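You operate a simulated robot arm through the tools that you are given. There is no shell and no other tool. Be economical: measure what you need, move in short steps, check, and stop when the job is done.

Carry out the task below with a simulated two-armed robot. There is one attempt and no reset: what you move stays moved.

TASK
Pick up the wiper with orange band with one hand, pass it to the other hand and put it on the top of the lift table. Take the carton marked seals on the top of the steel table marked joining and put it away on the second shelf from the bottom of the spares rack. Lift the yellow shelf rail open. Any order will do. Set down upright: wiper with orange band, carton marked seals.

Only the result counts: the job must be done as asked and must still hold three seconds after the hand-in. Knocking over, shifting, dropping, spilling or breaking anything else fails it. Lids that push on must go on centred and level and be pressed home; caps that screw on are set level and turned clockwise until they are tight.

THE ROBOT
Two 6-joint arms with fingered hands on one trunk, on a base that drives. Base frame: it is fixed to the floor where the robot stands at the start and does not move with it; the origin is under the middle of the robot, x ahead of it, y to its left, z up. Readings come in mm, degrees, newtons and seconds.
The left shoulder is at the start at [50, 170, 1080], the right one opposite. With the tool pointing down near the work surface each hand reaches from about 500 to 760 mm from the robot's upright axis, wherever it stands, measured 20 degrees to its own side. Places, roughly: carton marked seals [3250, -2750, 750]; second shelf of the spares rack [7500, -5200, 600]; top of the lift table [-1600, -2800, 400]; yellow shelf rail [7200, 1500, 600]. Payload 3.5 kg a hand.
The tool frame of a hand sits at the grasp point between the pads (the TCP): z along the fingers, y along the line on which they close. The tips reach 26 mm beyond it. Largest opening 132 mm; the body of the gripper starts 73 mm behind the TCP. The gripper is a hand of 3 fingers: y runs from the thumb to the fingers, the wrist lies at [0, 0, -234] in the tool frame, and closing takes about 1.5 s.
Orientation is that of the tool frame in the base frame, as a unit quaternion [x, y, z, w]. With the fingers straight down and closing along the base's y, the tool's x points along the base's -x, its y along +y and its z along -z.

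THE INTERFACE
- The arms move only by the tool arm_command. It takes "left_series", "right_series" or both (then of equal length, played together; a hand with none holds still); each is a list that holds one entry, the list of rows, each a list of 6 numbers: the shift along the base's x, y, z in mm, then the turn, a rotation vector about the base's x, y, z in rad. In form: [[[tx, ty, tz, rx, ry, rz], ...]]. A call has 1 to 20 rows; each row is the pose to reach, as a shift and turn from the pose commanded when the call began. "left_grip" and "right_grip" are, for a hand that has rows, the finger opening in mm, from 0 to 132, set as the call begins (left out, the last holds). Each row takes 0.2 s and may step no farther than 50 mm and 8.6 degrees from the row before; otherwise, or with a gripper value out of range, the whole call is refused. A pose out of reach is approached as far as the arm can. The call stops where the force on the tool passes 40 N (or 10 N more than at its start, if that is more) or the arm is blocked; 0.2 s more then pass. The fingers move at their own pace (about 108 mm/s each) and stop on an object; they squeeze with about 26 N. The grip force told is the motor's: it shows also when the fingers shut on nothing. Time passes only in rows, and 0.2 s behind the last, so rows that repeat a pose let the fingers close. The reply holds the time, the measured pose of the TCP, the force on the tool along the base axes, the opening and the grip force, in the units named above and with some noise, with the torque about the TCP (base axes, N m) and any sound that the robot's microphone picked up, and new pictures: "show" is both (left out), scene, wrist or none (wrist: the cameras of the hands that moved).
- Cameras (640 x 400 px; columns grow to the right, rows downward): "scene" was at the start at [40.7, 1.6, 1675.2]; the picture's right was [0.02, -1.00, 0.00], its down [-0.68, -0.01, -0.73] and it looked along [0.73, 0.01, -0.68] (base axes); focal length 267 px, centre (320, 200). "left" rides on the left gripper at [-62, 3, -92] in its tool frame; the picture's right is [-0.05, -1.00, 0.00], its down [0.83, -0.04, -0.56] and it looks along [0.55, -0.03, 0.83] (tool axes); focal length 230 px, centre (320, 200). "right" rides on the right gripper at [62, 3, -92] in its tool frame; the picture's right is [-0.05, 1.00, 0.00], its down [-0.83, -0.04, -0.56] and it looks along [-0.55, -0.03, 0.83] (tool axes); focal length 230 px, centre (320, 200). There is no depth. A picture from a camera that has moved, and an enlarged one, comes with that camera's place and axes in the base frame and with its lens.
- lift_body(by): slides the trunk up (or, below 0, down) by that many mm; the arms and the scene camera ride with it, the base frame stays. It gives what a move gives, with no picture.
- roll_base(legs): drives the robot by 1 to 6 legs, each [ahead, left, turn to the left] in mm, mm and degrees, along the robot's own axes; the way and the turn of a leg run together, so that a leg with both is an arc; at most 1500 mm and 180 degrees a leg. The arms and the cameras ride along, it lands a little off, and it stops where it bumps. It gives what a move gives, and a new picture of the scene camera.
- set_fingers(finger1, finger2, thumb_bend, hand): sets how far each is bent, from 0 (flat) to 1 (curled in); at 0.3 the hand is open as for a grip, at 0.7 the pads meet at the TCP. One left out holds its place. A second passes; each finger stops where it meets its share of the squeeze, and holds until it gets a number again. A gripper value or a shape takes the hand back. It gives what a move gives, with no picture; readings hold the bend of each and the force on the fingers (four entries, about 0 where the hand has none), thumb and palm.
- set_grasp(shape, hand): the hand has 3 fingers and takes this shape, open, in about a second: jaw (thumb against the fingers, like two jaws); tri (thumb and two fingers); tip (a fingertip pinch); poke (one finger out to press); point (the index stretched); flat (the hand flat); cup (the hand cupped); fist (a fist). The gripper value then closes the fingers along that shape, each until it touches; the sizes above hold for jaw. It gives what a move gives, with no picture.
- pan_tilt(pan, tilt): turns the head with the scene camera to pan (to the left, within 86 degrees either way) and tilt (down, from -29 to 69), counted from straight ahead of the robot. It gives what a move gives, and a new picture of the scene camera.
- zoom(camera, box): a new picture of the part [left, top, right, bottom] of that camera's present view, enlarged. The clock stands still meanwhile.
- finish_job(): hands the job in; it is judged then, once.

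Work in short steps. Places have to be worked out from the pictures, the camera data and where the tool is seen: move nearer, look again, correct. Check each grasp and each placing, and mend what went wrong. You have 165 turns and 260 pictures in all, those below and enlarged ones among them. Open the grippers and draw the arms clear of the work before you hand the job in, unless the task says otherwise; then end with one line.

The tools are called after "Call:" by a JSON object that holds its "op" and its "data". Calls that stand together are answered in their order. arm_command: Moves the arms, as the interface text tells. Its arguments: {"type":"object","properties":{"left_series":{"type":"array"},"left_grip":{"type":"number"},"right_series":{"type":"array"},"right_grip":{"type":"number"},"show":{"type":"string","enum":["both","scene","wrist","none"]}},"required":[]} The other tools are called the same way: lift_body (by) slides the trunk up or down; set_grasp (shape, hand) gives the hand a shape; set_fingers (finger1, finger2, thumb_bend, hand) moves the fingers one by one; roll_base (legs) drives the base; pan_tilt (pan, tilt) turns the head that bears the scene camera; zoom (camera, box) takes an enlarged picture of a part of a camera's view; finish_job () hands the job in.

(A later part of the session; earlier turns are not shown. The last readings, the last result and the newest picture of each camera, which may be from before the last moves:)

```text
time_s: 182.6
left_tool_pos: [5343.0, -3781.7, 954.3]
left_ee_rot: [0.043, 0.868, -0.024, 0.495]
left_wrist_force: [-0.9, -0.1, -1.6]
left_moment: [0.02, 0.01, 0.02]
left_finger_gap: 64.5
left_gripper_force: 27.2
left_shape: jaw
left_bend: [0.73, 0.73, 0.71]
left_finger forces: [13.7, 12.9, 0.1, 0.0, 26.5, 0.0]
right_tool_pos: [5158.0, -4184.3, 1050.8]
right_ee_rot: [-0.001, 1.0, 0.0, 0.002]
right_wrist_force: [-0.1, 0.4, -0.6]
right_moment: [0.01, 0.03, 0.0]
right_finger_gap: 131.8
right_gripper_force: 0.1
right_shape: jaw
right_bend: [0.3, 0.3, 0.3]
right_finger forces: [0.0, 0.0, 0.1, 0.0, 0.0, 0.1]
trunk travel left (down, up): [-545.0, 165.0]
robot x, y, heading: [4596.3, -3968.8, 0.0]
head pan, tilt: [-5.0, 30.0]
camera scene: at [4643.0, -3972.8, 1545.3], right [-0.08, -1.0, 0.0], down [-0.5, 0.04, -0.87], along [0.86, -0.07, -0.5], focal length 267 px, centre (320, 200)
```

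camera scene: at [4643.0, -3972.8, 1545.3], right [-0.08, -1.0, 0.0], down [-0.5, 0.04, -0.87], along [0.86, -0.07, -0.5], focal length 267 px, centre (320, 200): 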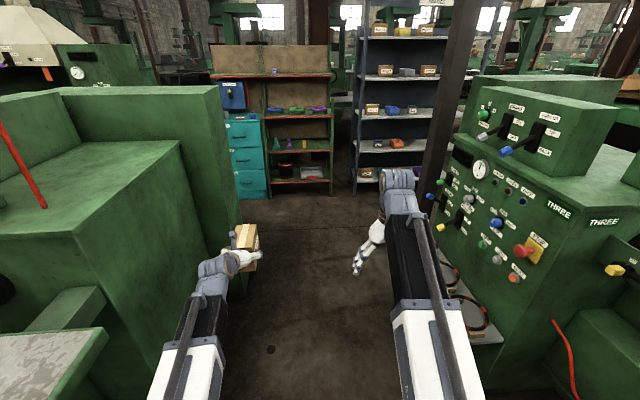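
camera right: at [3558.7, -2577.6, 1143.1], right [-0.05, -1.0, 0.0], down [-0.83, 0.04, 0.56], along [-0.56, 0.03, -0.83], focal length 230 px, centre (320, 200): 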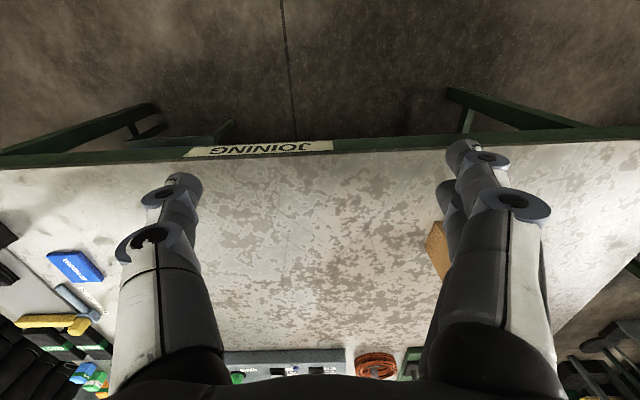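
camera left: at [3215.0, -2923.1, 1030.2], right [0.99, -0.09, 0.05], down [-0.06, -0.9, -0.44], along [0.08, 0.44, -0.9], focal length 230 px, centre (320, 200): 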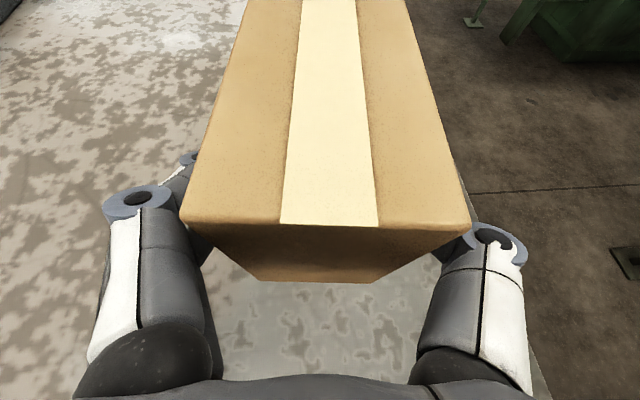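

The way ahead is clear. I zoom on the rack to see its shelves.

Call:
{"op": "zoom", "data": {"camera": "scene", "box": [330, 0, 490, 210]}}

Call:
{"op": "roll_base", "data": {"legs": [[1200, 0, 0], [800, 0, 0]]}}

Call:
{"op": "pan_tilt", "data": {"pan": -45, "tilt": 30}}

```text
1.90 times, centred on (410, 105) of scene
camera zoom: at [4643.0, -3972.8, 1545.3], right [-0.08, -1.0, 0.0], down [-0.5, 0.04, -0.87], along [0.86, -0.07, -0.5], focal length 509 px, centre (149, 381)
```

zoom: 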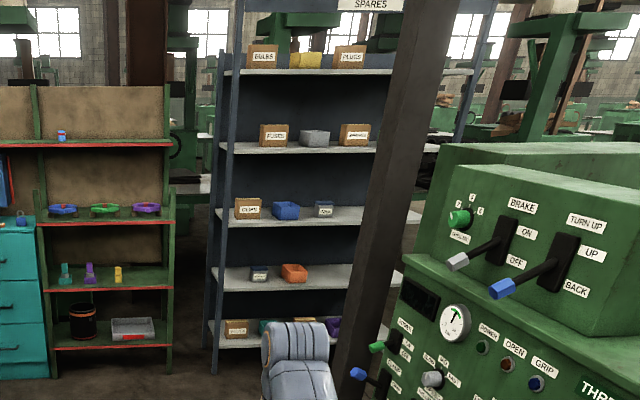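

```text
time_s: 192.2
left_tool_pos: [7297.8, -3720.5, 953.3]
left_ee_rot: [0.034, 0.869, -0.018, 0.494]
left_wrist_force: [-13.8, 0.7, 3.7]
left_moment: [0.13, -0.2, 0.25]
left_finger_gap: 63.9
left_gripper_force: 25.9
left_shape: jaw
left_bend: [0.74, 0.74, 0.71]
left_finger forces: [19.3, 13.1, 0.1, 0.0, 32.3, 0.1]
right_tool_pos: [7124.0, -4129.4, 1051.3]
right_ee_rot: [-0.011, 1.0, 0.0, 0.002]
right_wrist_force: [0.8, -0.2, 0.7]
right_moment: [-0.01, 0.0, 0.0]
right_finger_gap: 132.2
right_gripper_force: 0.0
right_shape: jaw
right_bend: [0.3, 0.3, 0.3]
right_finger forces: [0.0, 0.0, 0.0, 0.0, 0.1, 0.1]
trunk travel left (down, up): [-545.0, 165.0]
robot x, y, heading: [6557.3, -3919.0, 1.3]
head pan, tilt: [-5.0, 30.0]
stopped in leg 2: the force on the tool passed its limit at 56 N (the readings are from after the stop); the commanded pose is now the measured one
camera scene: at [6604.2, -3925.6, 1545.3], right [-0.07, -1.0, 0.0], down [-0.5, 0.03, -0.87], along [0.86, -0.06, -0.5], focal length 267 px, centre (320, 200)
```

scene: 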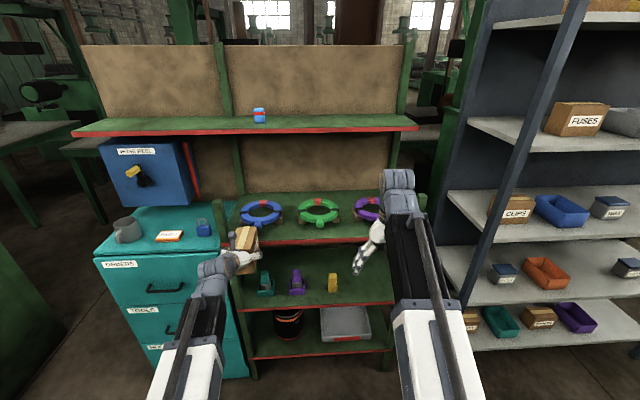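

```text
time_s: 193.3
left_tool_pos: [7298.3, -3720.6, 954.0]
left_ee_rot: [0.034, 0.869, -0.017, 0.494]
left_wrist_force: [-20.4, 0.5, 4.0]
left_moment: [0.12, -0.23, 0.31]
left_finger_gap: 64.1
left_gripper_force: 26.1
left_shape: jaw
left_bend: [0.74, 0.74, 0.71]
left_finger forces: [20.6, 13.3, 0.0, 0.1, 32.7, 0.0]
right_tool_pos: [7122.9, -4128.4, 1051.2]
right_ee_rot: [-0.01, 1.0, 0.0, 0.002]
right_wrist_force: [0.2, 0.5, 0.4]
right_moment: [-0.02, -0.01, 0.03]
right_finger_gap: 132.1
right_gripper_force: 0.1
right_shape: jaw
right_bend: [0.3, 0.3, 0.3]
right_finger forces: [0.0, 0.0, 0.0, 0.0, 0.0, 0.0]
trunk travel left (down, up): [-545.0, 165.0]
robot x, y, heading: [6557.3, -3916.8, 0.9]
head pan, tilt: [-45.0, 30.0]
camera scene: at [6578.9, -3982.0, 1545.3], right [-0.69, -0.72, 0.0], down [-0.36, 0.35, -0.87], along [0.63, -0.6, -0.5], focal length 267 px, centre (320, 200)
```

scene: 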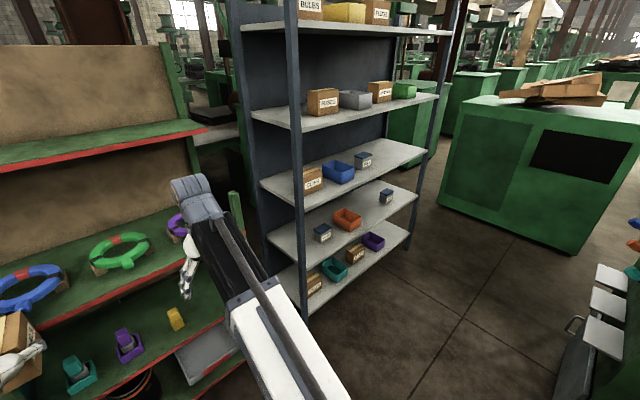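

The carton touched the neighbouring shelf unit's front edge. I back off at once and check everything there.

Call:
{"op": "roll_base", "data": {"legs": [[-250, 0, 0]]}}

Call:
{"op": "pan_tilt", "data": {"pan": 0, "tilt": 30}}

Call:
{"op": "zoom", "data": {"camera": "left", "box": [0, 0, 640, 400]}}

```text
time_s: 195.1
left_tool_pos: [7056.9, -3730.2, 953.2]
left_ee_rot: [0.037, 0.869, -0.02, 0.493]
left_wrist_force: [0.3, 0.1, -0.8]
left_moment: [-0.01, 0.03, 0.01]
left_finger_gap: 64.3
left_gripper_force: 25.6
left_shape: jaw
left_bend: [0.73, 0.73, 0.71]
left_finger forces: [16.3, 12.4, 0.0, 0.0, 29.0, 0.0]
right_tool_pos: [6877.6, -4137.2, 1050.9]
right_ee_rot: [-0.006, 1.0, 0.0, 0.001]
right_wrist_force: [0.3, -0.9, 0.0]
right_moment: [-0.02, -0.02, 0.0]
right_finger_gap: 131.9
right_gripper_force: 0.0
right_shape: jaw
right_bend: [0.3, 0.3, 0.3]
right_finger forces: [0.0, 0.0, 0.1, 0.0, 0.0, 0.1]
trunk travel left (down, up): [-545.0, 165.0]
robot x, y, heading: [6316.0, -3921.9, 0.7]
head pan, tilt: [-45.0, 30.0]
camera scene: at [6335.6, -3986.5, 1545.3], right [-0.7, -0.72, 0.0], down [-0.36, 0.35, -0.87], along [0.62, -0.6, -0.5], focal length 267 px, centre (320, 200)
```

scene: 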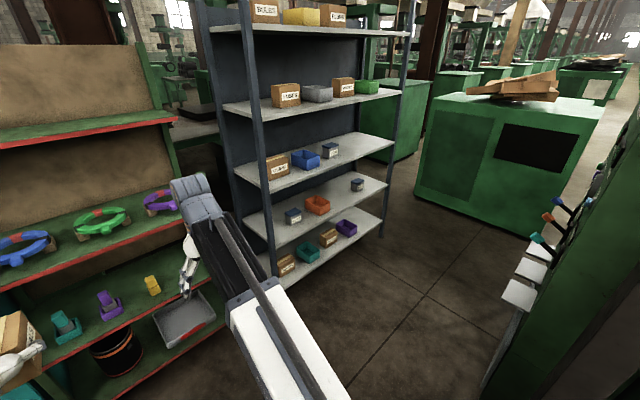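

```text
time_s: 196.2
left_tool_pos: [7056.5, -3730.2, 953.9]
left_ee_rot: [0.037, 0.869, -0.02, 0.493]
left_wrist_force: [0.0, -0.4, -2.4]
left_moment: [0.01, 0.03, -0.01]
left_finger_gap: 64.0
left_gripper_force: 25.9
left_shape: jaw
left_bend: [0.73, 0.73, 0.71]
left_finger forces: [16.3, 12.4, 0.0, 0.0, 29.1, 0.1]
right_tool_pos: [6878.1, -4137.7, 1051.0]
right_ee_rot: [-0.006, 1.0, 0.0, 0.002]
right_wrist_force: [-0.8, 0.3, 0.0]
right_moment: [0.0, -0.01, 0.01]
right_finger_gap: 131.8
right_gripper_force: 0.1
right_shape: jaw
right_bend: [0.3, 0.3, 0.3]
right_finger forces: [0.1, 0.1, 0.0, 0.1, 0.0, 0.0]
trunk travel left (down, up): [-545.0, 165.0]
robot x, y, heading: [6314.0, -3928.3, 0.6]
head pan, tilt: [0.0, 30.0]
camera scene: at [6361.7, -3922.2, 1545.2], right [0.01, -1.0, 0.0], down [-0.5, -0.01, -0.87], along [0.87, 0.01, -0.5], focal length 267 px, centre (320, 200)
```

scene: 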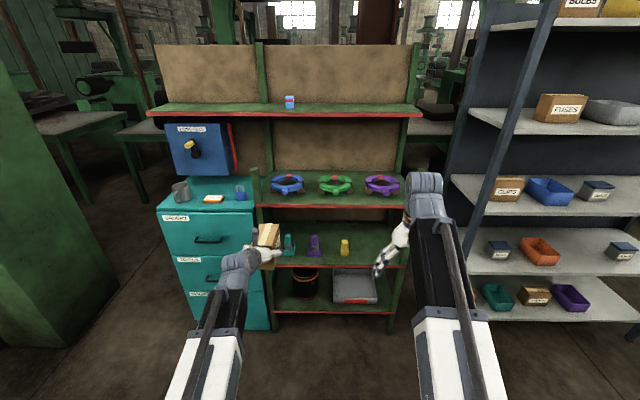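

```text
1.00 times, centred on (320, 200) of left (not enlarged: the box is as wide or as high as the picture)
camera zoom: at [7008.3, -3722.9, 1051.7], right [-0.06, -1.0, 0.04], down [-0.9, 0.03, -0.43], along [0.43, -0.06, -0.9], focal length 230 px, centre (320, 200)
```

zoom: 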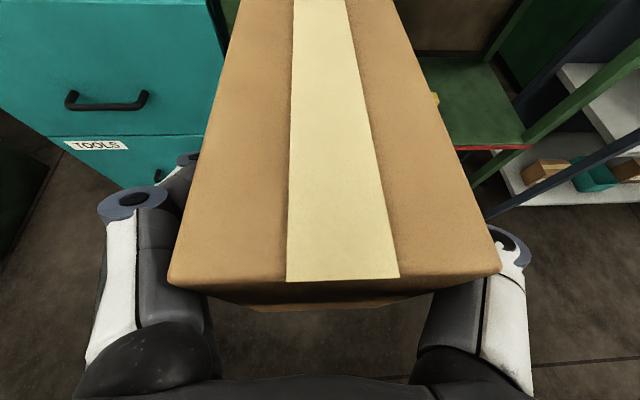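

Nothing was displaced; the carton slid ~13 mm deeper in the grip but is level. The spares rack front is at x≈7350, second shelf z≈550, free gap around y≈−5310. To slide in front of the rack I need the hands tucked: I raise and retract both.

Call:
{"op": "arm_command", "data": {"left_series": [[[0, 0, 40, 0, 0, 0], [0, 0, 80, 0, 0, 0], [-20, 0, 120, 0, 0, 0], [-50, 0, 155, 0, 0, 0], [-85, 0, 185, 0, 0, 0], [-120, 0, 210, 0, 0, 0], [-155, 0, 235, 0, 0, 0], [-190, 0, 255, 0, 0, 0], [-225, 0, 270, 0, 0, 0], [-225, 0, 270, 0, 0, 0]]], "right_series": [[[-10, 0, 0, 0, 0, 0], [-20, 0, 0, 0, 0, 0], [-30, 0, 0, 0, 0, 0], [-40, 0, 0, 0, 0, 0], [-50, 0, 0, 0, 0, 0], [-60, 0, 0, 0, 0, 0], [-70, 0, 0, 0, 0, 0], [-80, 0, 0, 0, 0, 0], [-90, 0, 0, 0, 0, 0], [-90, 0, 0, 0, 0, 0]]], "show": "scene"}}

```text
time_s: 198.4
left_tool_pos: [6850.5, -3728.8, 1244.5]
left_ee_rot: [0.037, 0.869, -0.02, 0.492]
left_wrist_force: [-0.3, 0.2, -1.3]
left_moment: [-0.02, 0.0, 0.02]
left_finger_gap: 64.0
left_gripper_force: 25.9
left_shape: jaw
left_bend: [0.73, 0.73, 0.71]
left_finger forces: [15.8, 12.3, 0.0, 0.0, 28.4, 0.0]
left hand out of reach, approached as far as the arm can: row 8, 9, 10
right_tool_pos: [6795.7, -4139.4, 1033.5]
right_ee_rot: [-0.006, 1.0, -0.001, 0.004]
right_wrist_force: [0.4, -0.3, -0.6]
right_moment: [-0.01, -0.03, -0.05]
right_finger_gap: 131.9
right_gripper_force: 0.1
right_shape: jaw
right_bend: [0.3, 0.3, 0.3]
right_finger forces: [0.1, 0.0, 0.0, 0.1, 0.1, 0.0]
right hand out of reach, approached as far as the arm can: row 6, 7, 8, 9, 10
trunk travel left (down, up): [-545.0, 165.0]
robot x, y, heading: [6311.6, -3923.6, 0.7]
head pan, tilt: [0.0, 30.0]
camera scene: at [6361.6, -3922.2, 1545.2], right [0.01, -1.0, 0.0], down [-0.5, -0.01, -0.87], along [0.87, 0.01, -0.5], focal length 267 px, centre (320, 200)
```

scene: 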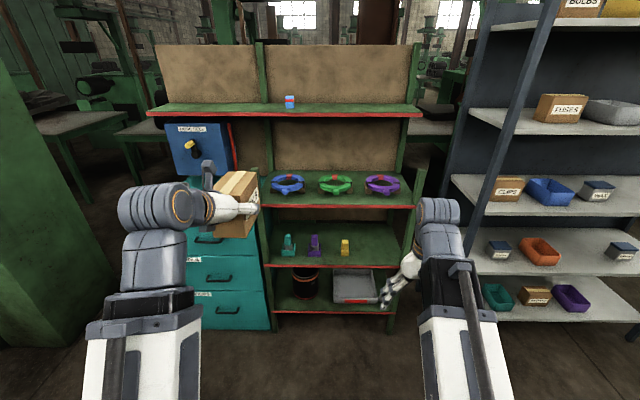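

Tucked: carton now reaches 626 mm ahead. I drive ahead to x≈6670 and look right along the rack aisle.

Call:
{"op": "roll_base", "data": {"legs": [[355, -250, -0.7]]}}

Call:
{"op": "pan_tilt", "data": {"pan": -86, "tilt": 45}}

```text
time_s: 201.0
left_tool_pos: [7210.7, -3964.5, 1244.5]
left_ee_rot: [0.037, 0.869, -0.02, 0.492]
left_wrist_force: [0.4, 0.1, -1.4]
left_moment: [0.01, 0.04, 0.01]
left_finger_gap: 63.9
left_gripper_force: 25.9
left_shape: jaw
left_bend: [0.73, 0.73, 0.71]
left_finger forces: [15.8, 12.3, 0.1, 0.1, 28.4, 0.0]
right_tool_pos: [7155.6, -4375.6, 1033.3]
right_ee_rot: [-0.005, 1.0, -0.001, 0.004]
right_wrist_force: [-1.0, 0.6, -0.3]
right_moment: [-0.02, 0.0, 0.0]
right_finger_gap: 132.2
right_gripper_force: 0.0
right_shape: jaw
right_bend: [0.3, 0.3, 0.3]
right_finger forces: [0.0, 0.0, 0.0, 0.0, 0.0, 0.0]
trunk travel left (down, up): [-545.0, 165.0]
robot x, y, heading: [6674.5, -4157.6, 0.6]
head pan, tilt: [0.0, 30.0]
camera scene: at [6720.0, -4157.6, 1545.2], right [0.01, -1.0, 0.0], down [-0.5, -0.01, -0.87], along [0.87, 0.01, -0.5], focal length 267 px, centre (320, 200)
```

scene: 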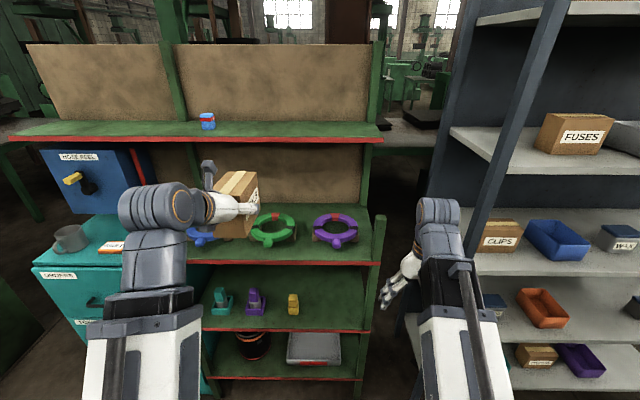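

```text
time_s: 202.6
left_tool_pos: [7210.7, -3964.3, 1244.3]
left_ee_rot: [0.037, 0.87, -0.02, 0.492]
left_wrist_force: [0.0, -0.3, -1.6]
left_moment: [-0.01, 0.05, 0.03]
left_finger_gap: 64.0
left_gripper_force: 26.0
left_shape: jaw
left_bend: [0.73, 0.73, 0.71]
left_finger forces: [15.8, 12.4, 0.0, 0.1, 28.4, 0.0]
right_tool_pos: [7155.0, -4376.0, 1033.8]
right_ee_rot: [-0.005, 1.0, -0.001, 0.004]
right_wrist_force: [1.0, 0.4, 0.6]
right_moment: [-0.02, -0.01, 0.01]
right_finger_gap: 132.1
right_gripper_force: 0.0
right_shape: jaw
right_bend: [0.3, 0.3, 0.3]
right_finger forces: [0.0, 0.0, 0.0, 0.0, 0.0, 0.1]
trunk travel left (down, up): [-545.0, 165.0]
robot x, y, heading: [6671.1, -4158.5, 0.6]
head pan, tilt: [-85.9, 45.0]
camera scene: at [6636.0, -4239.5, 1522.7], right [-1.0, -0.08, 0.0], down [-0.06, 0.7, -0.71], along [0.06, -0.7, -0.71], focal length 267 px, centre (320, 200)
```

scene: 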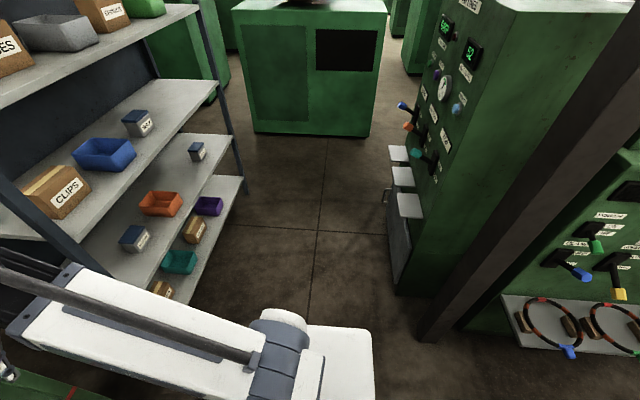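

The aisle is clear: machine trays end near x≈6370, my chassis fits. I slide right about 1340 mm to face the free gap.

Call:
{"op": "roll_base", "data": {"legs": [[0, -670, -0.6], [0, -650, 0]]}}

Call:
{"op": "pan_tilt", "data": {"pan": 0, "tilt": 45}}

```text
time_s: 209.6
left_tool_pos: [7210.9, -5293.5, 1244.3]
left_ee_rot: [0.041, 0.869, -0.023, 0.493]
left_wrist_force: [-0.3, -0.7, -1.9]
left_moment: [0.01, 0.01, -0.03]
left_finger_gap: 64.2
left_gripper_force: 25.9
left_shape: jaw
left_bend: [0.73, 0.73, 0.71]
left_finger forces: [15.8, 12.3, 0.0, 0.0, 28.4, 0.0]
right_tool_pos: [7152.4, -5704.3, 1033.4]
right_ee_rot: [-0.003, 1.0, -0.001, 0.004]
right_wrist_force: [0.1, 0.4, 0.3]
right_moment: [0.01, -0.01, 0.02]
right_finger_gap: 132.1
right_gripper_force: 0.1
right_shape: jaw
right_bend: [0.3, 0.3, 0.3]
right_finger forces: [0.1, 0.0, 0.0, 0.0, 0.1, 0.0]
trunk travel left (down, up): [-545.0, 165.0]
robot x, y, heading: [6673.0, -5484.5, 0.3]
head pan, tilt: [-85.9, 45.0]
camera scene: at [6634.5, -5564.8, 1522.6], right [-1.0, -0.08, 0.0], down [-0.05, 0.71, -0.71], along [0.05, -0.7, -0.71], focal length 267 px, centre (320, 200)
```

scene: 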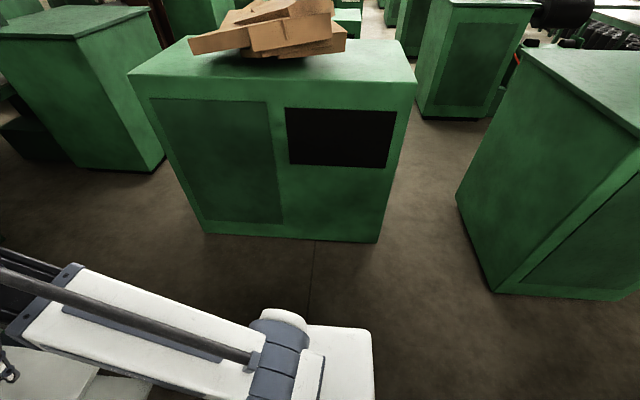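

```text
time_s: 211.2
left_tool_pos: [7211.2, -5294.3, 1244.9]
left_ee_rot: [0.04, 0.869, -0.022, 0.493]
left_wrist_force: [-0.5, 0.2, -1.8]
left_moment: [0.01, 0.06, 0.0]
left_finger_gap: 64.1
left_gripper_force: 26.1
left_shape: jaw
left_bend: [0.73, 0.73, 0.71]
left_finger forces: [15.8, 12.4, 0.0, 0.0, 28.4, 0.0]
right_tool_pos: [7151.6, -5703.3, 1033.2]
right_ee_rot: [-0.003, 1.0, -0.001, 0.004]
right_wrist_force: [0.0, -0.7, -0.1]
right_moment: [0.02, 0.0, 0.0]
right_finger_gap: 131.7
right_gripper_force: 0.1
right_shape: jaw
right_bend: [0.3, 0.3, 0.3]
right_finger forces: [0.0, 0.0, 0.1, 0.1, 0.1, 0.0]
trunk travel left (down, up): [-545.0, 165.0]
robot x, y, heading: [6670.4, -5482.1, 0.2]
head pan, tilt: [0.0, 45.0]
camera scene: at [6709.6, -5483.1, 1522.6], right [0.01, -1.0, 0.0], down [-0.71, 0.0, -0.71], along [0.71, 0.0, -0.71], focal length 267 px, centre (320, 200)
```

scene: 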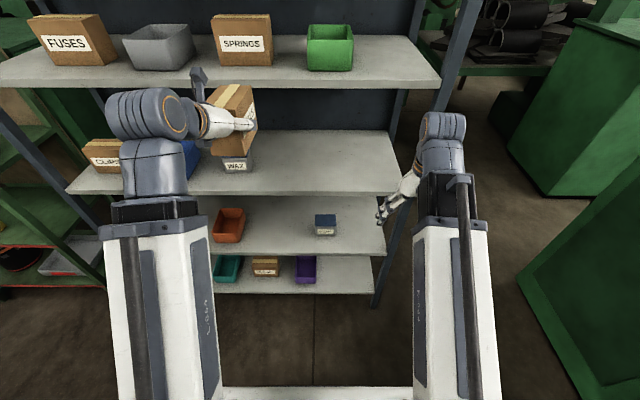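

Shelves: second shelf z≈570, front x≈7338; gap between orange bin (y≈−5115) and small box (y≈−5460) is centred at −5290, right where the hand is. I lower the trunk in front of the rack.

Call:
{"op": "lift_body", "data": {"by": -400}}

Call:
{"op": "lift_body", "data": {"by": -140}}

Call:
{"op": "pan_tilt", "data": {"pan": 10, "tilt": 35}}

Call:
{"op": "zoom", "data": {"camera": "left", "box": [0, 0, 640, 400]}}

```text
time_s: 215.0
left_tool_pos: [7210.5, -5293.0, 845.3]
left_ee_rot: [0.04, 0.869, -0.022, 0.492]
left_wrist_force: [-0.1, 0.0, -0.8]
left_moment: [-0.01, 0.05, 0.01]
left_finger_gap: 63.9
left_gripper_force: 25.9
left_shape: jaw
left_bend: [0.73, 0.73, 0.71]
left_finger forces: [15.8, 12.3, 0.1, 0.0, 28.4, 0.0]
right_tool_pos: [7152.0, -5704.3, 632.5]
right_ee_rot: [-0.003, 1.0, -0.001, 0.005]
right_wrist_force: [-0.2, -0.1, -0.1]
right_moment: [0.01, -0.01, 0.0]
right_finger_gap: 131.9
right_gripper_force: 0.0
right_shape: jaw
right_bend: [0.3, 0.3, 0.3]
right_finger forces: [0.0, 0.0, 0.0, 0.0, 0.0, 0.0]
trunk travel left (down, up): [-145.0, 565.0]
robot x, y, heading: [6670.9, -5480.3, 0.1]
head pan, tilt: [0.0, 45.0]
```

```text
time_s: 216.7
left_tool_pos: [7211.0, -5291.8, 704.6]
left_ee_rot: [0.04, 0.869, -0.021, 0.492]
left_wrist_force: [0.1, 0.4, -1.5]
left_moment: [-0.01, 0.04, 0.01]
left_finger_gap: 64.2
left_gripper_force: 26.0
left_shape: jaw
left_bend: [0.73, 0.73, 0.71]
left_finger forces: [15.7, 12.3, 0.1, 0.0, 28.3, 0.1]
right_tool_pos: [7151.3, -5704.4, 493.9]
right_ee_rot: [-0.003, 1.0, 0.0, 0.004]
right_wrist_force: [0.9, 0.4, -0.1]
right_moment: [0.0, 0.01, 0.03]
right_finger_gap: 132.0
right_gripper_force: 0.0
right_shape: jaw
right_bend: [0.3, 0.3, 0.3]
right_finger forces: [0.0, 0.1, 0.0, 0.1, 0.0, 0.0]
trunk travel left (down, up): [-5.0, 705.0]
robot x, y, heading: [6669.9, -5482.0, 0.2]
head pan, tilt: [0.0, 45.0]
```

```text
time_s: 217.4
left_tool_pos: [7210.3, -5292.8, 705.4]
left_ee_rot: [0.04, 0.869, -0.022, 0.492]
left_wrist_force: [-0.6, -0.2, -1.0]
left_moment: [0.02, 0.03, 0.0]
left_finger_gap: 63.8
left_gripper_force: 26.1
left_shape: jaw
left_bend: [0.73, 0.73, 0.71]
left_finger forces: [15.7, 12.3, 0.0, 0.1, 28.5, 0.0]
right_tool_pos: [7152.3, -5703.8, 492.8]
right_ee_rot: [-0.002, 1.0, -0.001, 0.005]
right_wrist_force: [-0.5, 0.6, -0.6]
right_moment: [-0.01, 0.0, 0.02]
right_finger_gap: 132.1
right_gripper_force: 0.1
right_shape: jaw
right_bend: [0.3, 0.3, 0.3]
right_finger forces: [0.0, 0.0, 0.1, 0.0, 0.1, 0.0]
trunk travel left (down, up): [-5.0, 705.0]
robot x, y, heading: [6667.7, -5483.1, 0.3]
head pan, tilt: [10.0, 35.0]
camera scene: at [6714.8, -5467.8, 997.4], right [0.18, -0.98, 0.0], down [-0.56, -0.1, -0.82], along [0.81, 0.15, -0.57], focal length 267 px, centre (320, 200)
```

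scene: 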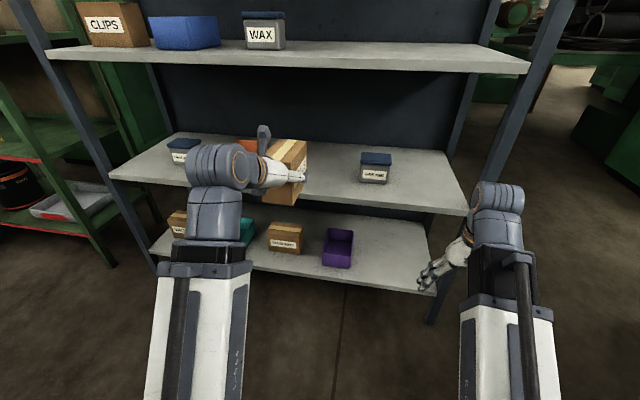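

```text
1.00 times, centred on (320, 200) of left (not enlarged: the box is as wide or as high as the picture)
camera zoom: at [7162.5, -5285.7, 804.5], right [-0.06, -1.0, 0.04], down [-0.9, 0.04, -0.43], along [0.42, -0.07, -0.9], focal length 230 px, centre (320, 200)
```

zoom: 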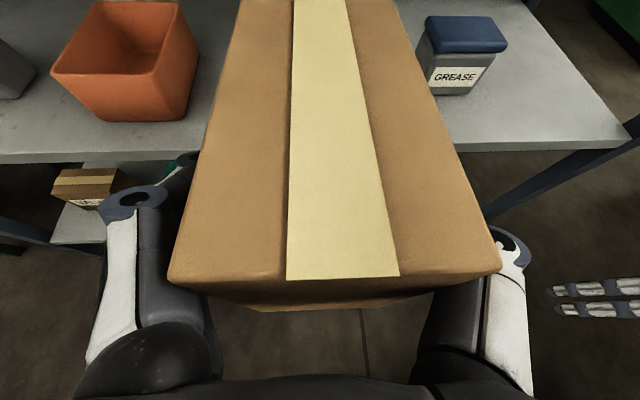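

Shelf top confirmed at z≈570; free gap y −5165…−5450. I lower slightly and push the carton in above the shelf, centred at y≈−5306.

Call:
{"op": "arm_command", "data": {"left_series": [[[0, -6, -20, 0, 0, 0], [10, -13, -40, 0, 0, 0], [45, -13, -45, 0, 0, 0], [80, -13, -45, 0, 0, 0], [115, -13, -45, 0, 0, 0], [150, -13, -45, 0, 0, 0], [185, -13, -45, 0, 0, 0], [215, -13, -45, 0, 0, 0], [215, -13, -45, 0, 0, 0]]]}}

```text
time_s: 219.4
left_tool_pos: [7427.1, -5307.3, 657.9]
left_ee_rot: [0.041, 0.869, -0.022, 0.493]
left_wrist_force: [0.1, -0.5, -1.3]
left_moment: [-0.03, 0.0, 0.03]
left_finger_gap: 64.2
left_gripper_force: 25.7
left_shape: jaw
left_bend: [0.73, 0.73, 0.71]
left_finger forces: [15.5, 12.3, 0.0, 0.1, 28.2, 0.0]
left hand out of reach, approached as far as the arm can: row 1, 2
right_tool_pos: [7152.6, -5703.5, 493.9]
right_ee_rot: [-0.002, 1.0, -0.001, 0.005]
right_wrist_force: [0.2, 0.4, -0.2]
right_moment: [-0.03, 0.0, -0.05]
right_finger_gap: 131.9
right_gripper_force: 0.1
right_shape: jaw
right_bend: [0.3, 0.3, 0.3]
right_finger forces: [0.0, 0.0, 0.0, 0.1, 0.0, 0.0]
trunk travel left (down, up): [-5.0, 705.0]
robot x, y, heading: [6671.1, -5485.6, 0.1]
head pan, tilt: [10.0, 35.0]
camera scene: at [6714.8, -5467.7, 997.4], right [0.18, -0.98, 0.0], down [-0.56, -0.1, -0.82], along [0.81, 0.15, -0.57], focal length 267 px, centre (320, 200)
camera left: at [7379.0, -5299.5, 758.0], right [-0.06, -1.0, 0.04], down [-0.9, 0.04, -0.43], along [0.42, -0.07, -0.9], focal length 230 px, centre (320, 200)
```

scene: 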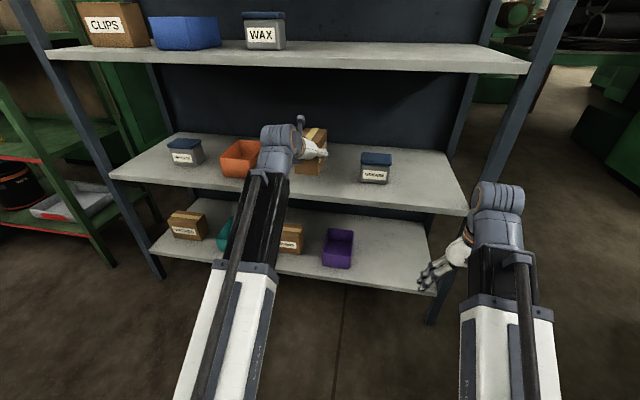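
left: 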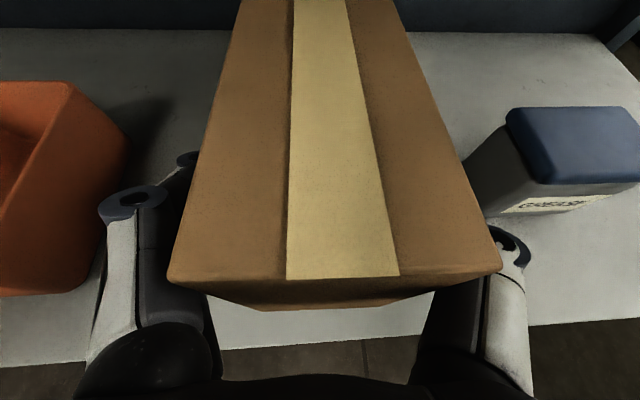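

Carton is over the gap, fully inside the front edge. I lower in small steps until contact.

Call:
{"op": "arm_command", "data": {"left_series": [[[0, 0, -10, 0, 0, 0], [0, 0, -20, 0, 0, 0], [0, 0, -26, 0, 0, 0], [0, 0, -30, 0, 0, 0], [0, 0, -33, 0, 0, 0]]], "show": "wrist"}}

```text
time_s: 220.6
left_tool_pos: [7425.0, -5304.8, 627.0]
left_ee_rot: [0.041, 0.869, -0.022, 0.493]
left_wrist_force: [1.0, 0.0, -2.4]
left_moment: [0.04, 0.05, 0.01]
left_finger_gap: 64.1
left_gripper_force: 26.0
left_shape: jaw
left_bend: [0.73, 0.73, 0.71]
left_finger forces: [15.6, 12.3, 0.0, 0.0, 28.2, 0.0]
right_tool_pos: [7152.5, -5703.6, 493.4]
right_ee_rot: [-0.002, 1.0, -0.001, 0.005]
right_wrist_force: [-0.5, 0.0, -0.5]
right_moment: [0.02, 0.03, 0.0]
right_finger_gap: 132.1
right_gripper_force: 0.1
right_shape: jaw
right_bend: [0.3, 0.3, 0.3]
right_finger forces: [0.0, 0.0, 0.1, 0.0, 0.1, 0.0]
trunk travel left (down, up): [-5.0, 705.0]
robot x, y, heading: [6674.0, -5485.3, 0.5]
head pan, tilt: [10.0, 35.0]
camera left: at [7376.6, -5298.2, 727.5], right [-0.07, -1.0, 0.04], down [-0.9, 0.04, -0.43], along [0.42, -0.07, -0.9], focal length 230 px, centre (320, 200)
```

left: 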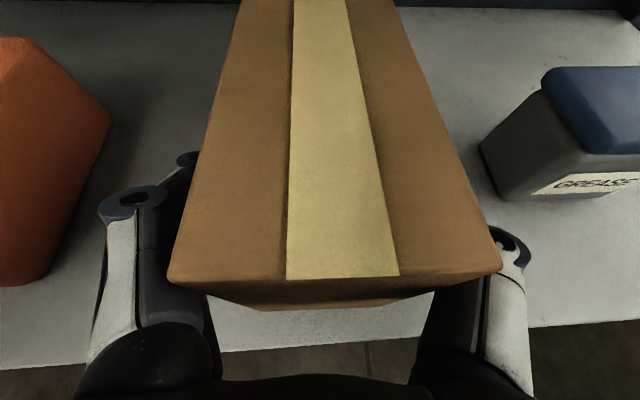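

No contact yet at z 627. I go on in 3 mm steps.

Call:
{"op": "arm_command", "data": {"left_series": [[[0, 0, -3, 0, 0, 0], [0, 0, -6, 0, 0, 0], [0, 0, -9, 0, 0, 0], [0, 0, -11, 0, 0, 0], [0, 0, -11, 0, 0, 0]]], "show": "none"}}

Call:
{"op": "zoom", "data": {"camera": "scene", "box": [240, 100, 400, 200]}}

```text
time_s: 221.8
left_tool_pos: [7426.3, -5306.1, 616.0]
left_ee_rot: [0.04, 0.869, -0.021, 0.492]
left_wrist_force: [0.1, -0.5, -1.8]
left_moment: [-0.03, 0.01, -0.02]
left_finger_gap: 64.0
left_gripper_force: 26.5
left_shape: jaw
left_bend: [0.73, 0.73, 0.71]
left_finger forces: [15.6, 12.3, 0.1, 0.1, 28.2, 0.1]
right_tool_pos: [7151.5, -5704.9, 493.8]
right_ee_rot: [-0.003, 1.0, -0.001, 0.005]
right_wrist_force: [-0.2, 0.8, 0.4]
right_moment: [0.01, -0.01, 0.0]
right_finger_gap: 132.0
right_gripper_force: 0.0
right_shape: jaw
right_bend: [0.3, 0.3, 0.3]
right_finger forces: [0.1, 0.0, 0.0, 0.1, 0.0, 0.1]
trunk travel left (down, up): [-5.0, 705.0]
robot x, y, heading: [6669.6, -5482.3, 0.3]
head pan, tilt: [10.0, 35.0]
```

```text
4.00 times, centred on (320, 150) of scene
camera zoom: at [6714.9, -5467.7, 997.5], right [0.18, -0.98, 0.0], down [-0.56, -0.1, -0.82], along [0.81, 0.15, -0.57], focal length 1069 px, centre (320, 400)
```

zoom: 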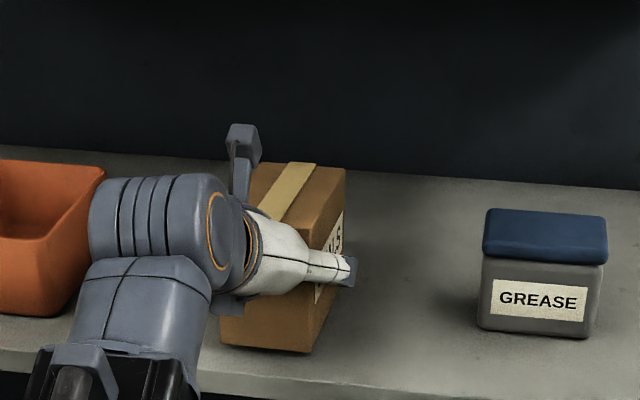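

Still no load change. I continue down in 2–3 mm steps.

Call:
{"op": "arm_command", "data": {"left_series": [[[0, 0, -2, 0, 0, 0], [0, 0, -4, 0, 0, 0], [0, 0, -6, 0, 0, 0], [0, 0, -8, 0, 0, 0], [0, 0, -10, 0, 0, 0]]], "show": "none"}}

```text
time_s: 223.0
left_tool_pos: [7424.2, -5305.8, 609.9]
left_ee_rot: [0.041, 0.867, -0.022, 0.496]
left_wrist_force: [-7.0, 1.3, 22.4]
left_moment: [0.04, -1.62, 0.12]
left_finger_gap: 64.1
left_gripper_force: 25.8
left_shape: jaw
left_bend: [0.73, 0.73, 0.71]
left_finger forces: [23.7, 12.3, 0.0, 0.0, 33.9, 0.0]
right_tool_pos: [7151.3, -5703.1, 494.1]
right_ee_rot: [-0.003, 1.0, 0.0, 0.005]
right_wrist_force: [1.1, -1.0, 0.9]
right_moment: [0.02, -0.04, 0.01]
right_finger_gap: 131.8
right_gripper_force: 0.1
right_shape: jaw
right_bend: [0.3, 0.3, 0.3]
right_finger forces: [0.0, 0.0, 0.0, 0.0, 0.0, 0.0]
trunk travel left (down, up): [-5.0, 705.0]
robot x, y, heading: [6670.8, -5487.0, 0.5]
head pan, tilt: [10.0, 35.0]
```

Contact at the far bottom edge (22 N). I ease up 3 mm and open the fingers to ~100 mm so it settles.

Call:
{"op": "arm_command", "data": {"left_series": [[[0, 0, 2, 0, 0, 0], [0, 0, 4, 0, 0, 0], [0, 0, 4, 0, 0, 0]]], "show": "none"}}

Call:
{"op": "arm_command", "data": {"left_series": [[[0, 0, 0, 0, 0, 0], [0, 0, 0, 0, 0, 0], [0, 0, 0, 0, 0, 0], [0, 0, 0, 0, 0, 0], [0, 0, 0, 0, 0, 0]]], "left_grip": 105, "show": "wrist"}}

Call:
{"op": "zoom", "data": {"camera": "scene", "box": [240, 100, 400, 200]}}

```text
time_s: 223.8
left_tool_pos: [7424.7, -5305.9, 610.6]
left_ee_rot: [0.04, 0.869, -0.021, 0.493]
left_wrist_force: [-2.7, 0.2, 17.1]
left_moment: [-0.02, -1.29, 0.09]
left_finger_gap: 63.9
left_gripper_force: 25.7
left_shape: jaw
left_bend: [0.73, 0.73, 0.71]
left_finger forces: [21.3, 11.9, 0.1, 0.0, 33.6, 0.0]
right_tool_pos: [7151.6, -5704.2, 493.8]
right_ee_rot: [-0.003, 1.0, -0.001, 0.005]
right_wrist_force: [0.0, -0.8, -0.4]
right_moment: [0.04, -0.01, -0.01]
right_finger_gap: 132.1
right_gripper_force: 0.0
right_shape: jaw
right_bend: [0.3, 0.3, 0.3]
right_finger forces: [0.0, 0.0, 0.1, 0.0, 0.0, 0.0]
trunk travel left (down, up): [-5.0, 705.0]
robot x, y, heading: [6668.1, -5481.5, 0.5]
head pan, tilt: [10.0, 35.0]
```

```text
time_s: 225.0
left_tool_pos: [7425.7, -5304.9, 608.3]
left_ee_rot: [0.039, 0.87, -0.021, 0.492]
left_wrist_force: [0.1, 0.5, 0.7]
left_moment: [-0.02, 0.0, -0.05]
left_finger_gap: 105.0
left_gripper_force: 0.0
left_shape: jaw
left_bend: [0.6, 0.6, 0.56]
left_finger forces: [0.3, 0.0, 0.2, 0.0, 0.1, 0.0]
right_tool_pos: [7152.4, -5703.5, 493.0]
right_ee_rot: [-0.003, 1.0, -0.001, 0.004]
right_wrist_force: [-1.2, 0.2, 0.3]
right_moment: [-0.02, -0.01, 0.0]
right_finger_gap: 132.1
right_gripper_force: 0.1
right_shape: jaw
right_bend: [0.3, 0.3, 0.3]
right_finger forces: [0.0, 0.0, 0.1, 0.1, 0.0, 0.1]
trunk travel left (down, up): [-5.0, 705.0]
robot x, y, heading: [6667.6, -5485.5, 0.2]
head pan, tilt: [10.0, 35.0]
camera left: at [7377.3, -5297.6, 709.1], right [-0.06, -1.0, 0.04], down [-0.9, 0.04, -0.43], along [0.42, -0.07, -0.9], focal length 230 px, centre (320, 200)
```

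left: 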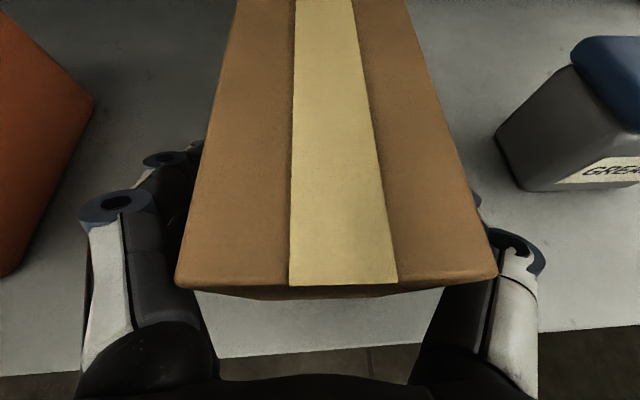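

```text
4.00 times, centred on (320, 150) of scene
camera zoom: at [6714.8, -5467.7, 997.5], right [0.18, -0.98, 0.0], down [-0.56, -0.1, -0.82], along [0.81, 0.15, -0.57], focal length 1069 px, centre (320, 400)
```

zoom: 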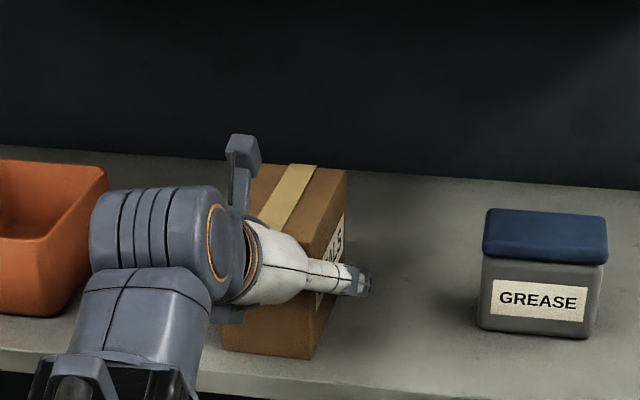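

The carton sits flat and free. I withdraw the hand along its axis.

Call:
{"op": "arm_command", "data": {"left_series": [[[-20, 1, 8, 0, 0, 0], [-40, 3, 18, 0, 0, 0], [-65, 5, 32, 0, 0, 0], [-95, 7, 50, 0, 0, 0], [-130, 9, 70, 0, 0, 0], [-165, 12, 92, 0, 0, 0], [-190, 14, 105, 0, 0, 0]]]}}

Call:
{"op": "zoom", "data": {"camera": "scene", "box": [200, 80, 440, 230]}}

```text
time_s: 226.6
left_tool_pos: [7231.6, -5291.7, 715.1]
left_ee_rot: [0.041, 0.869, -0.021, 0.492]
left_wrist_force: [0.6, -0.4, -1.1]
left_moment: [-0.01, 0.01, 0.0]
left_finger_gap: 104.6
left_gripper_force: 0.1
left_shape: jaw
left_bend: [0.6, 0.6, 0.56]
left_finger forces: [0.0, 0.0, 0.0, 0.0, 0.1, 0.0]
right_tool_pos: [7152.6, -5704.6, 494.2]
right_ee_rot: [-0.002, 1.0, 0.0, 0.004]
right_wrist_force: [-0.8, 0.3, -0.1]
right_moment: [0.02, -0.03, -0.01]
right_finger_gap: 132.1
right_gripper_force: 0.0
right_shape: jaw
right_bend: [0.3, 0.3, 0.3]
right_finger forces: [0.0, 0.0, 0.0, 0.0, 0.0, 0.0]
trunk travel left (down, up): [-5.0, 705.0]
robot x, y, heading: [6671.9, -5484.2, 0.0]
head pan, tilt: [10.0, 35.0]
camera scene: at [6714.8, -5467.7, 997.4], right [0.18, -0.98, 0.0], down [-0.56, -0.1, -0.82], along [0.81, 0.15, -0.57], focal length 267 px, centre (320, 200)
camera left: at [7184.5, -5283.3, 816.1], right [-0.06, -1.0, 0.04], down [-0.9, 0.04, -0.43], along [0.42, -0.07, -0.9], focal length 230 px, centre (320, 200)
```

scene: 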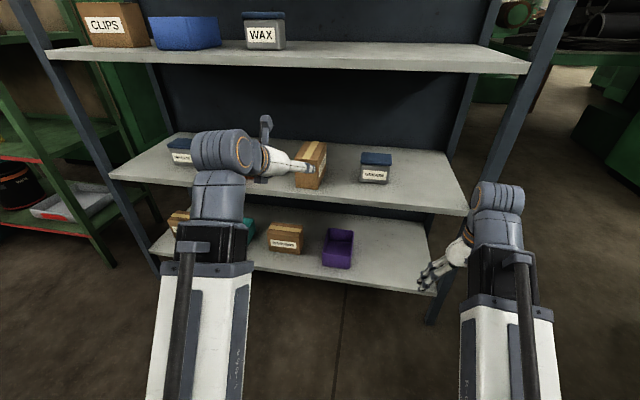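
left: 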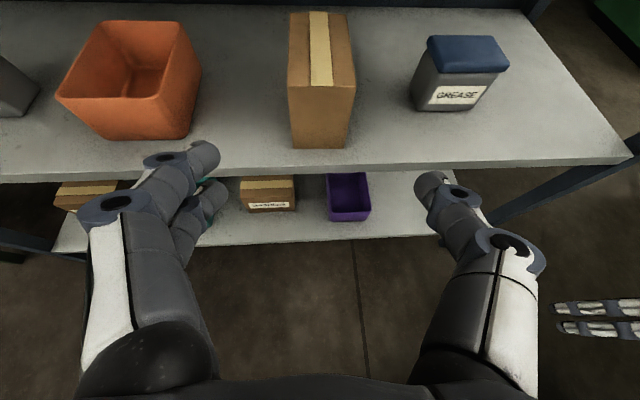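

```text
2.67 times, centred on (320, 155) of scene
camera zoom: at [6714.8, -5467.7, 997.4], right [0.18, -0.98, 0.0], down [-0.56, -0.1, -0.82], along [0.81, 0.15, -0.57], focal length 713 px, centre (320, 320)
```

zoom: 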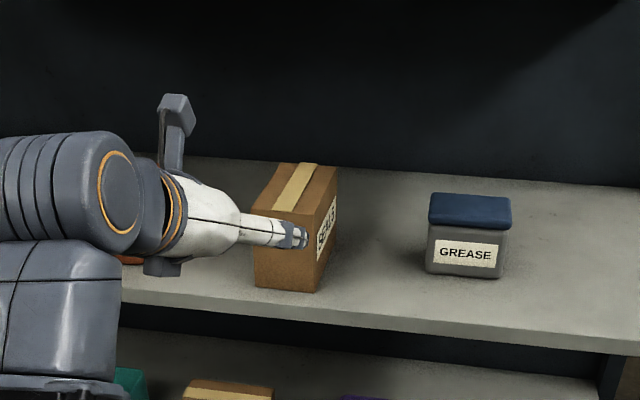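

Carton stands upright on the second shelf. Now the yellow shelf rail: I raise the trunk, slide back left along the aisle and look that way.

Call:
{"op": "lift_body", "data": {"by": 400}}

Call:
{"op": "roll_base", "data": {"legs": [[0, 650, 0], [0, 650, 0]]}}

Call:
{"op": "pan_tilt", "data": {"pan": 86, "tilt": 20}}

```text
time_s: 230.4
left_tool_pos: [7233.6, -5291.8, 1115.8]
left_ee_rot: [0.04, 0.869, -0.022, 0.493]
left_wrist_force: [-0.1, 0.1, 1.6]
left_moment: [0.03, 0.01, -0.01]
left_finger_gap: 104.9
left_gripper_force: 0.0
left_shape: jaw
left_bend: [0.6, 0.6, 0.56]
left_finger forces: [0.0, 0.1, 0.0, 0.0, 0.0, 0.0]
right_tool_pos: [7151.6, -5703.0, 892.5]
right_ee_rot: [-0.003, 1.0, -0.001, 0.004]
right_wrist_force: [0.5, 0.4, -1.0]
right_moment: [-0.02, 0.01, 0.0]
right_finger_gap: 131.9
right_gripper_force: 0.0
right_shape: jaw
right_bend: [0.3, 0.3, 0.3]
right_finger forces: [0.0, 0.0, 0.0, 0.1, 0.0, 0.1]
trunk travel left (down, up): [-405.0, 305.0]
robot x, y, heading: [6669.4, -5483.5, 0.2]
head pan, tilt: [10.0, 35.0]
```

```text
time_s: 237.3
left_tool_pos: [7215.6, -3981.7, 1116.0]
left_ee_rot: [0.039, 0.869, -0.021, 0.493]
left_wrist_force: [0.4, 0.8, 0.2]
left_moment: [-0.05, -0.01, -0.03]
left_finger_gap: 104.5
left_gripper_force: 0.1
left_shape: jaw
left_bend: [0.6, 0.6, 0.56]
left_finger forces: [0.0, 0.0, 0.1, 0.1, 0.1, 0.0]
right_tool_pos: [7135.9, -4393.6, 893.1]
right_ee_rot: [-0.003, 1.0, -0.001, 0.005]
right_wrist_force: [0.2, 0.6, 0.1]
right_moment: [-0.01, -0.01, -0.02]
right_finger_gap: 131.9
right_gripper_force: 0.0
right_shape: jaw
right_bend: [0.3, 0.3, 0.3]
right_finger forces: [0.0, 0.1, 0.1, 0.0, 0.1, 0.0]
trunk travel left (down, up): [-405.0, 305.0]
robot x, y, heading: [6654.4, -4177.2, 0.6]
head pan, tilt: [10.0, 35.0]
camera scene: at [6697.9, -4159.5, 1397.5], right [0.18, -0.98, 0.0], down [-0.56, -0.1, -0.82], along [0.81, 0.15, -0.57], focal length 267 px, centre (320, 200)
```

scene: 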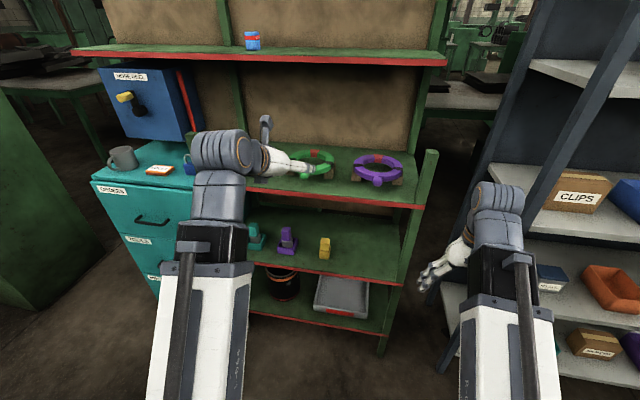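

```text
time_s: 238.8
left_tool_pos: [7216.4, -3981.4, 1115.1]
left_ee_rot: [0.039, 0.869, -0.021, 0.492]
left_wrist_force: [-0.3, 1.1, 0.5]
left_moment: [0.02, -0.02, -0.01]
left_finger_gap: 104.7
left_gripper_force: 0.1
left_shape: jaw
left_bend: [0.6, 0.6, 0.56]
left_finger forces: [0.0, 0.0, 0.0, 0.0, 0.0, 0.0]
right_tool_pos: [7135.7, -4394.7, 894.0]
right_ee_rot: [-0.003, 1.0, -0.001, 0.005]
right_wrist_force: [0.4, 1.1, 0.5]
right_moment: [0.04, 0.0, -0.02]
right_finger_gap: 132.2
right_gripper_force: 0.1
right_shape: jaw
right_bend: [0.3, 0.3, 0.3]
right_finger forces: [0.1, 0.1, 0.0, 0.0, 0.0, 0.0]
trunk travel left (down, up): [-405.0, 305.0]
robot x, y, heading: [6653.9, -4174.1, 0.4]
head pan, tilt: [85.9, 20.0]
camera scene: at [6617.2, -4082.5, 1421.3], right [1.0, -0.06, 0.0], down [-0.02, -0.34, -0.94], along [0.06, 0.94, -0.34], focal length 267 px, centre (320, 200)
```

scene: 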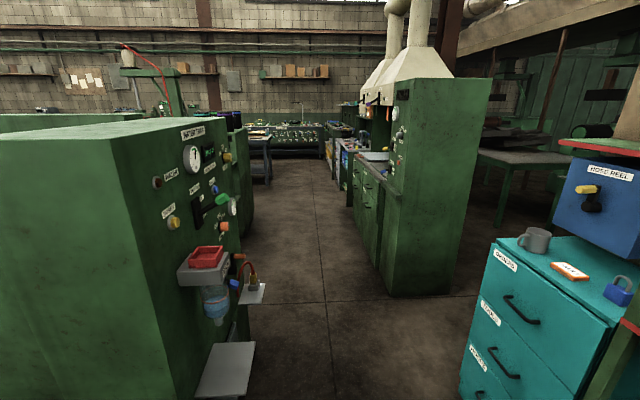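

The rail should project near (332,145). I zoom there.

Call:
{"op": "zoom", "data": {"camera": "scene", "box": [240, 90, 400, 190]}}

```text
4.00 times, centred on (320, 140) of scene
camera zoom: at [6617.2, -4082.5, 1421.3], right [1.0, -0.06, 0.0], down [-0.02, -0.34, -0.94], along [0.06, 0.94, -0.34], focal length 1069 px, centre (320, 440)
```

zoom: 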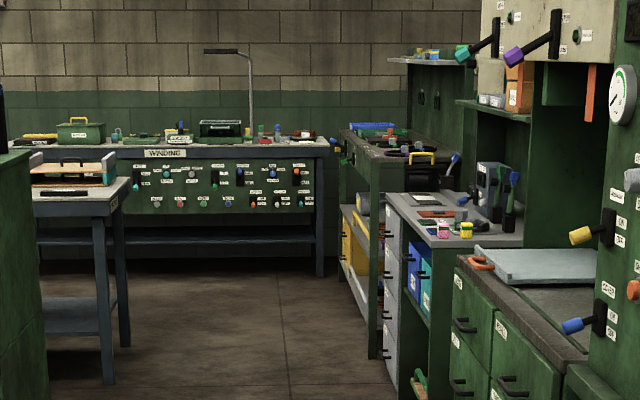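

I turn to face +y and shift to the middle of the aisle (x≈6895).

Call:
{"op": "roll_base", "data": {"legs": [[0, 0, 89.6], [0, -240, 0]]}}

Call:
{"op": "pan_tilt", "data": {"pan": 0, "tilt": 25}}

```text
time_s: 244.3
left_tool_pos: [6714.9, -3611.3, 1116.3]
left_ee_rot: [-0.581, 0.647, 0.331, 0.367]
left_wrist_force: [-0.7, 1.0, 0.2]
left_moment: [-0.02, 0.03, 0.01]
left_finger_gap: 104.9
left_gripper_force: 0.0
left_shape: jaw
left_bend: [0.6, 0.6, 0.56]
left_finger forces: [0.0, 0.0, 0.0, 0.1, 0.0, 0.0]
right_tool_pos: [7126.6, -3698.0, 892.9]
right_ee_rot: [-0.704, 0.71, 0.002, 0.004]
right_wrist_force: [0.2, -0.2, 0.9]
right_moment: [0.01, -0.01, 0.02]
right_finger_gap: 132.2
right_gripper_force: 0.0
right_shape: jaw
right_bend: [0.3, 0.3, 0.3]
right_finger forces: [0.0, 0.0, 0.1, 0.0, 0.0, 0.1]
trunk travel left (down, up): [-405.0, 305.0]
robot x, y, heading: [6898.4, -4175.8, 89.5]
head pan, tilt: [85.9, 20.0]
camera scene: at [6803.7, -4209.2, 1421.3], right [0.08, 1.0, 0.0], down [0.34, -0.03, -0.94], along [-0.94, 0.08, -0.34], focal length 267 px, centre (320, 200)
```

scene: 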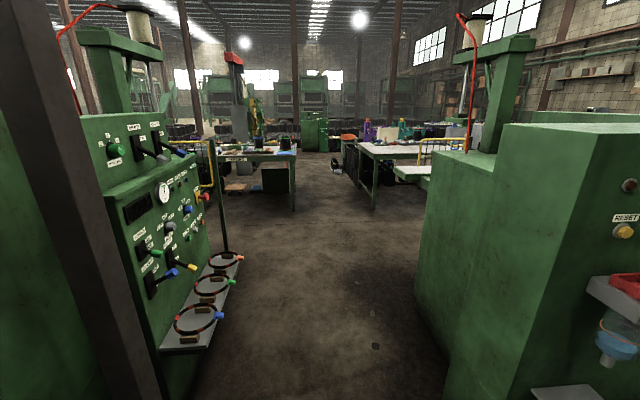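

```text
time_s: 245.9
left_tool_pos: [6713.9, -3611.8, 1115.8]
left_ee_rot: [-0.58, 0.647, 0.33, 0.367]
left_wrist_force: [-0.4, 0.8, -1.1]
left_moment: [0.03, 0.0, -0.01]
left_finger_gap: 104.4
left_gripper_force: 0.0
left_shape: jaw
left_bend: [0.6, 0.6, 0.56]
left_finger forces: [0.0, 0.0, 0.1, 0.0, 0.0, 0.0]
right_tool_pos: [7126.8, -3698.5, 892.8]
right_ee_rot: [-0.703, 0.711, 0.002, 0.004]
right_wrist_force: [-0.4, -0.6, -0.3]
right_moment: [0.02, 0.01, -0.02]
right_finger_gap: 131.8
right_gripper_force: 0.2
right_shape: jaw
right_bend: [0.3, 0.3, 0.3]
right_finger forces: [0.1, 0.0, 0.0, 0.1, 0.1, 0.1]
trunk travel left (down, up): [-405.0, 305.0]
robot x, y, heading: [6901.6, -4177.9, 89.5]
head pan, tilt: [0.0, 25.0]
camera scene: at [6897.4, -4124.5, 1413.2], right [1.0, -0.01, 0.0], down [0.0, -0.42, -0.91], along [0.01, 0.91, -0.42], focal length 267 px, centre (320, 200)
```

scene: 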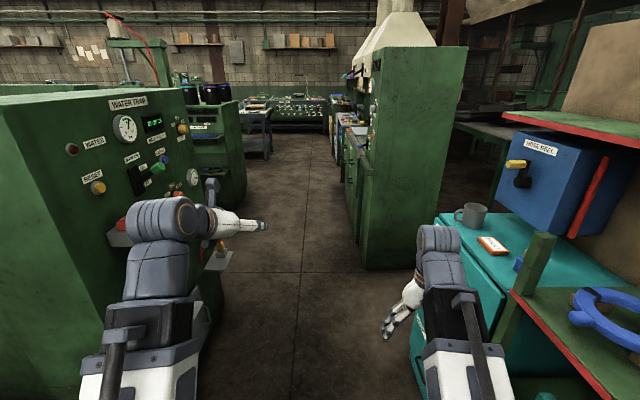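

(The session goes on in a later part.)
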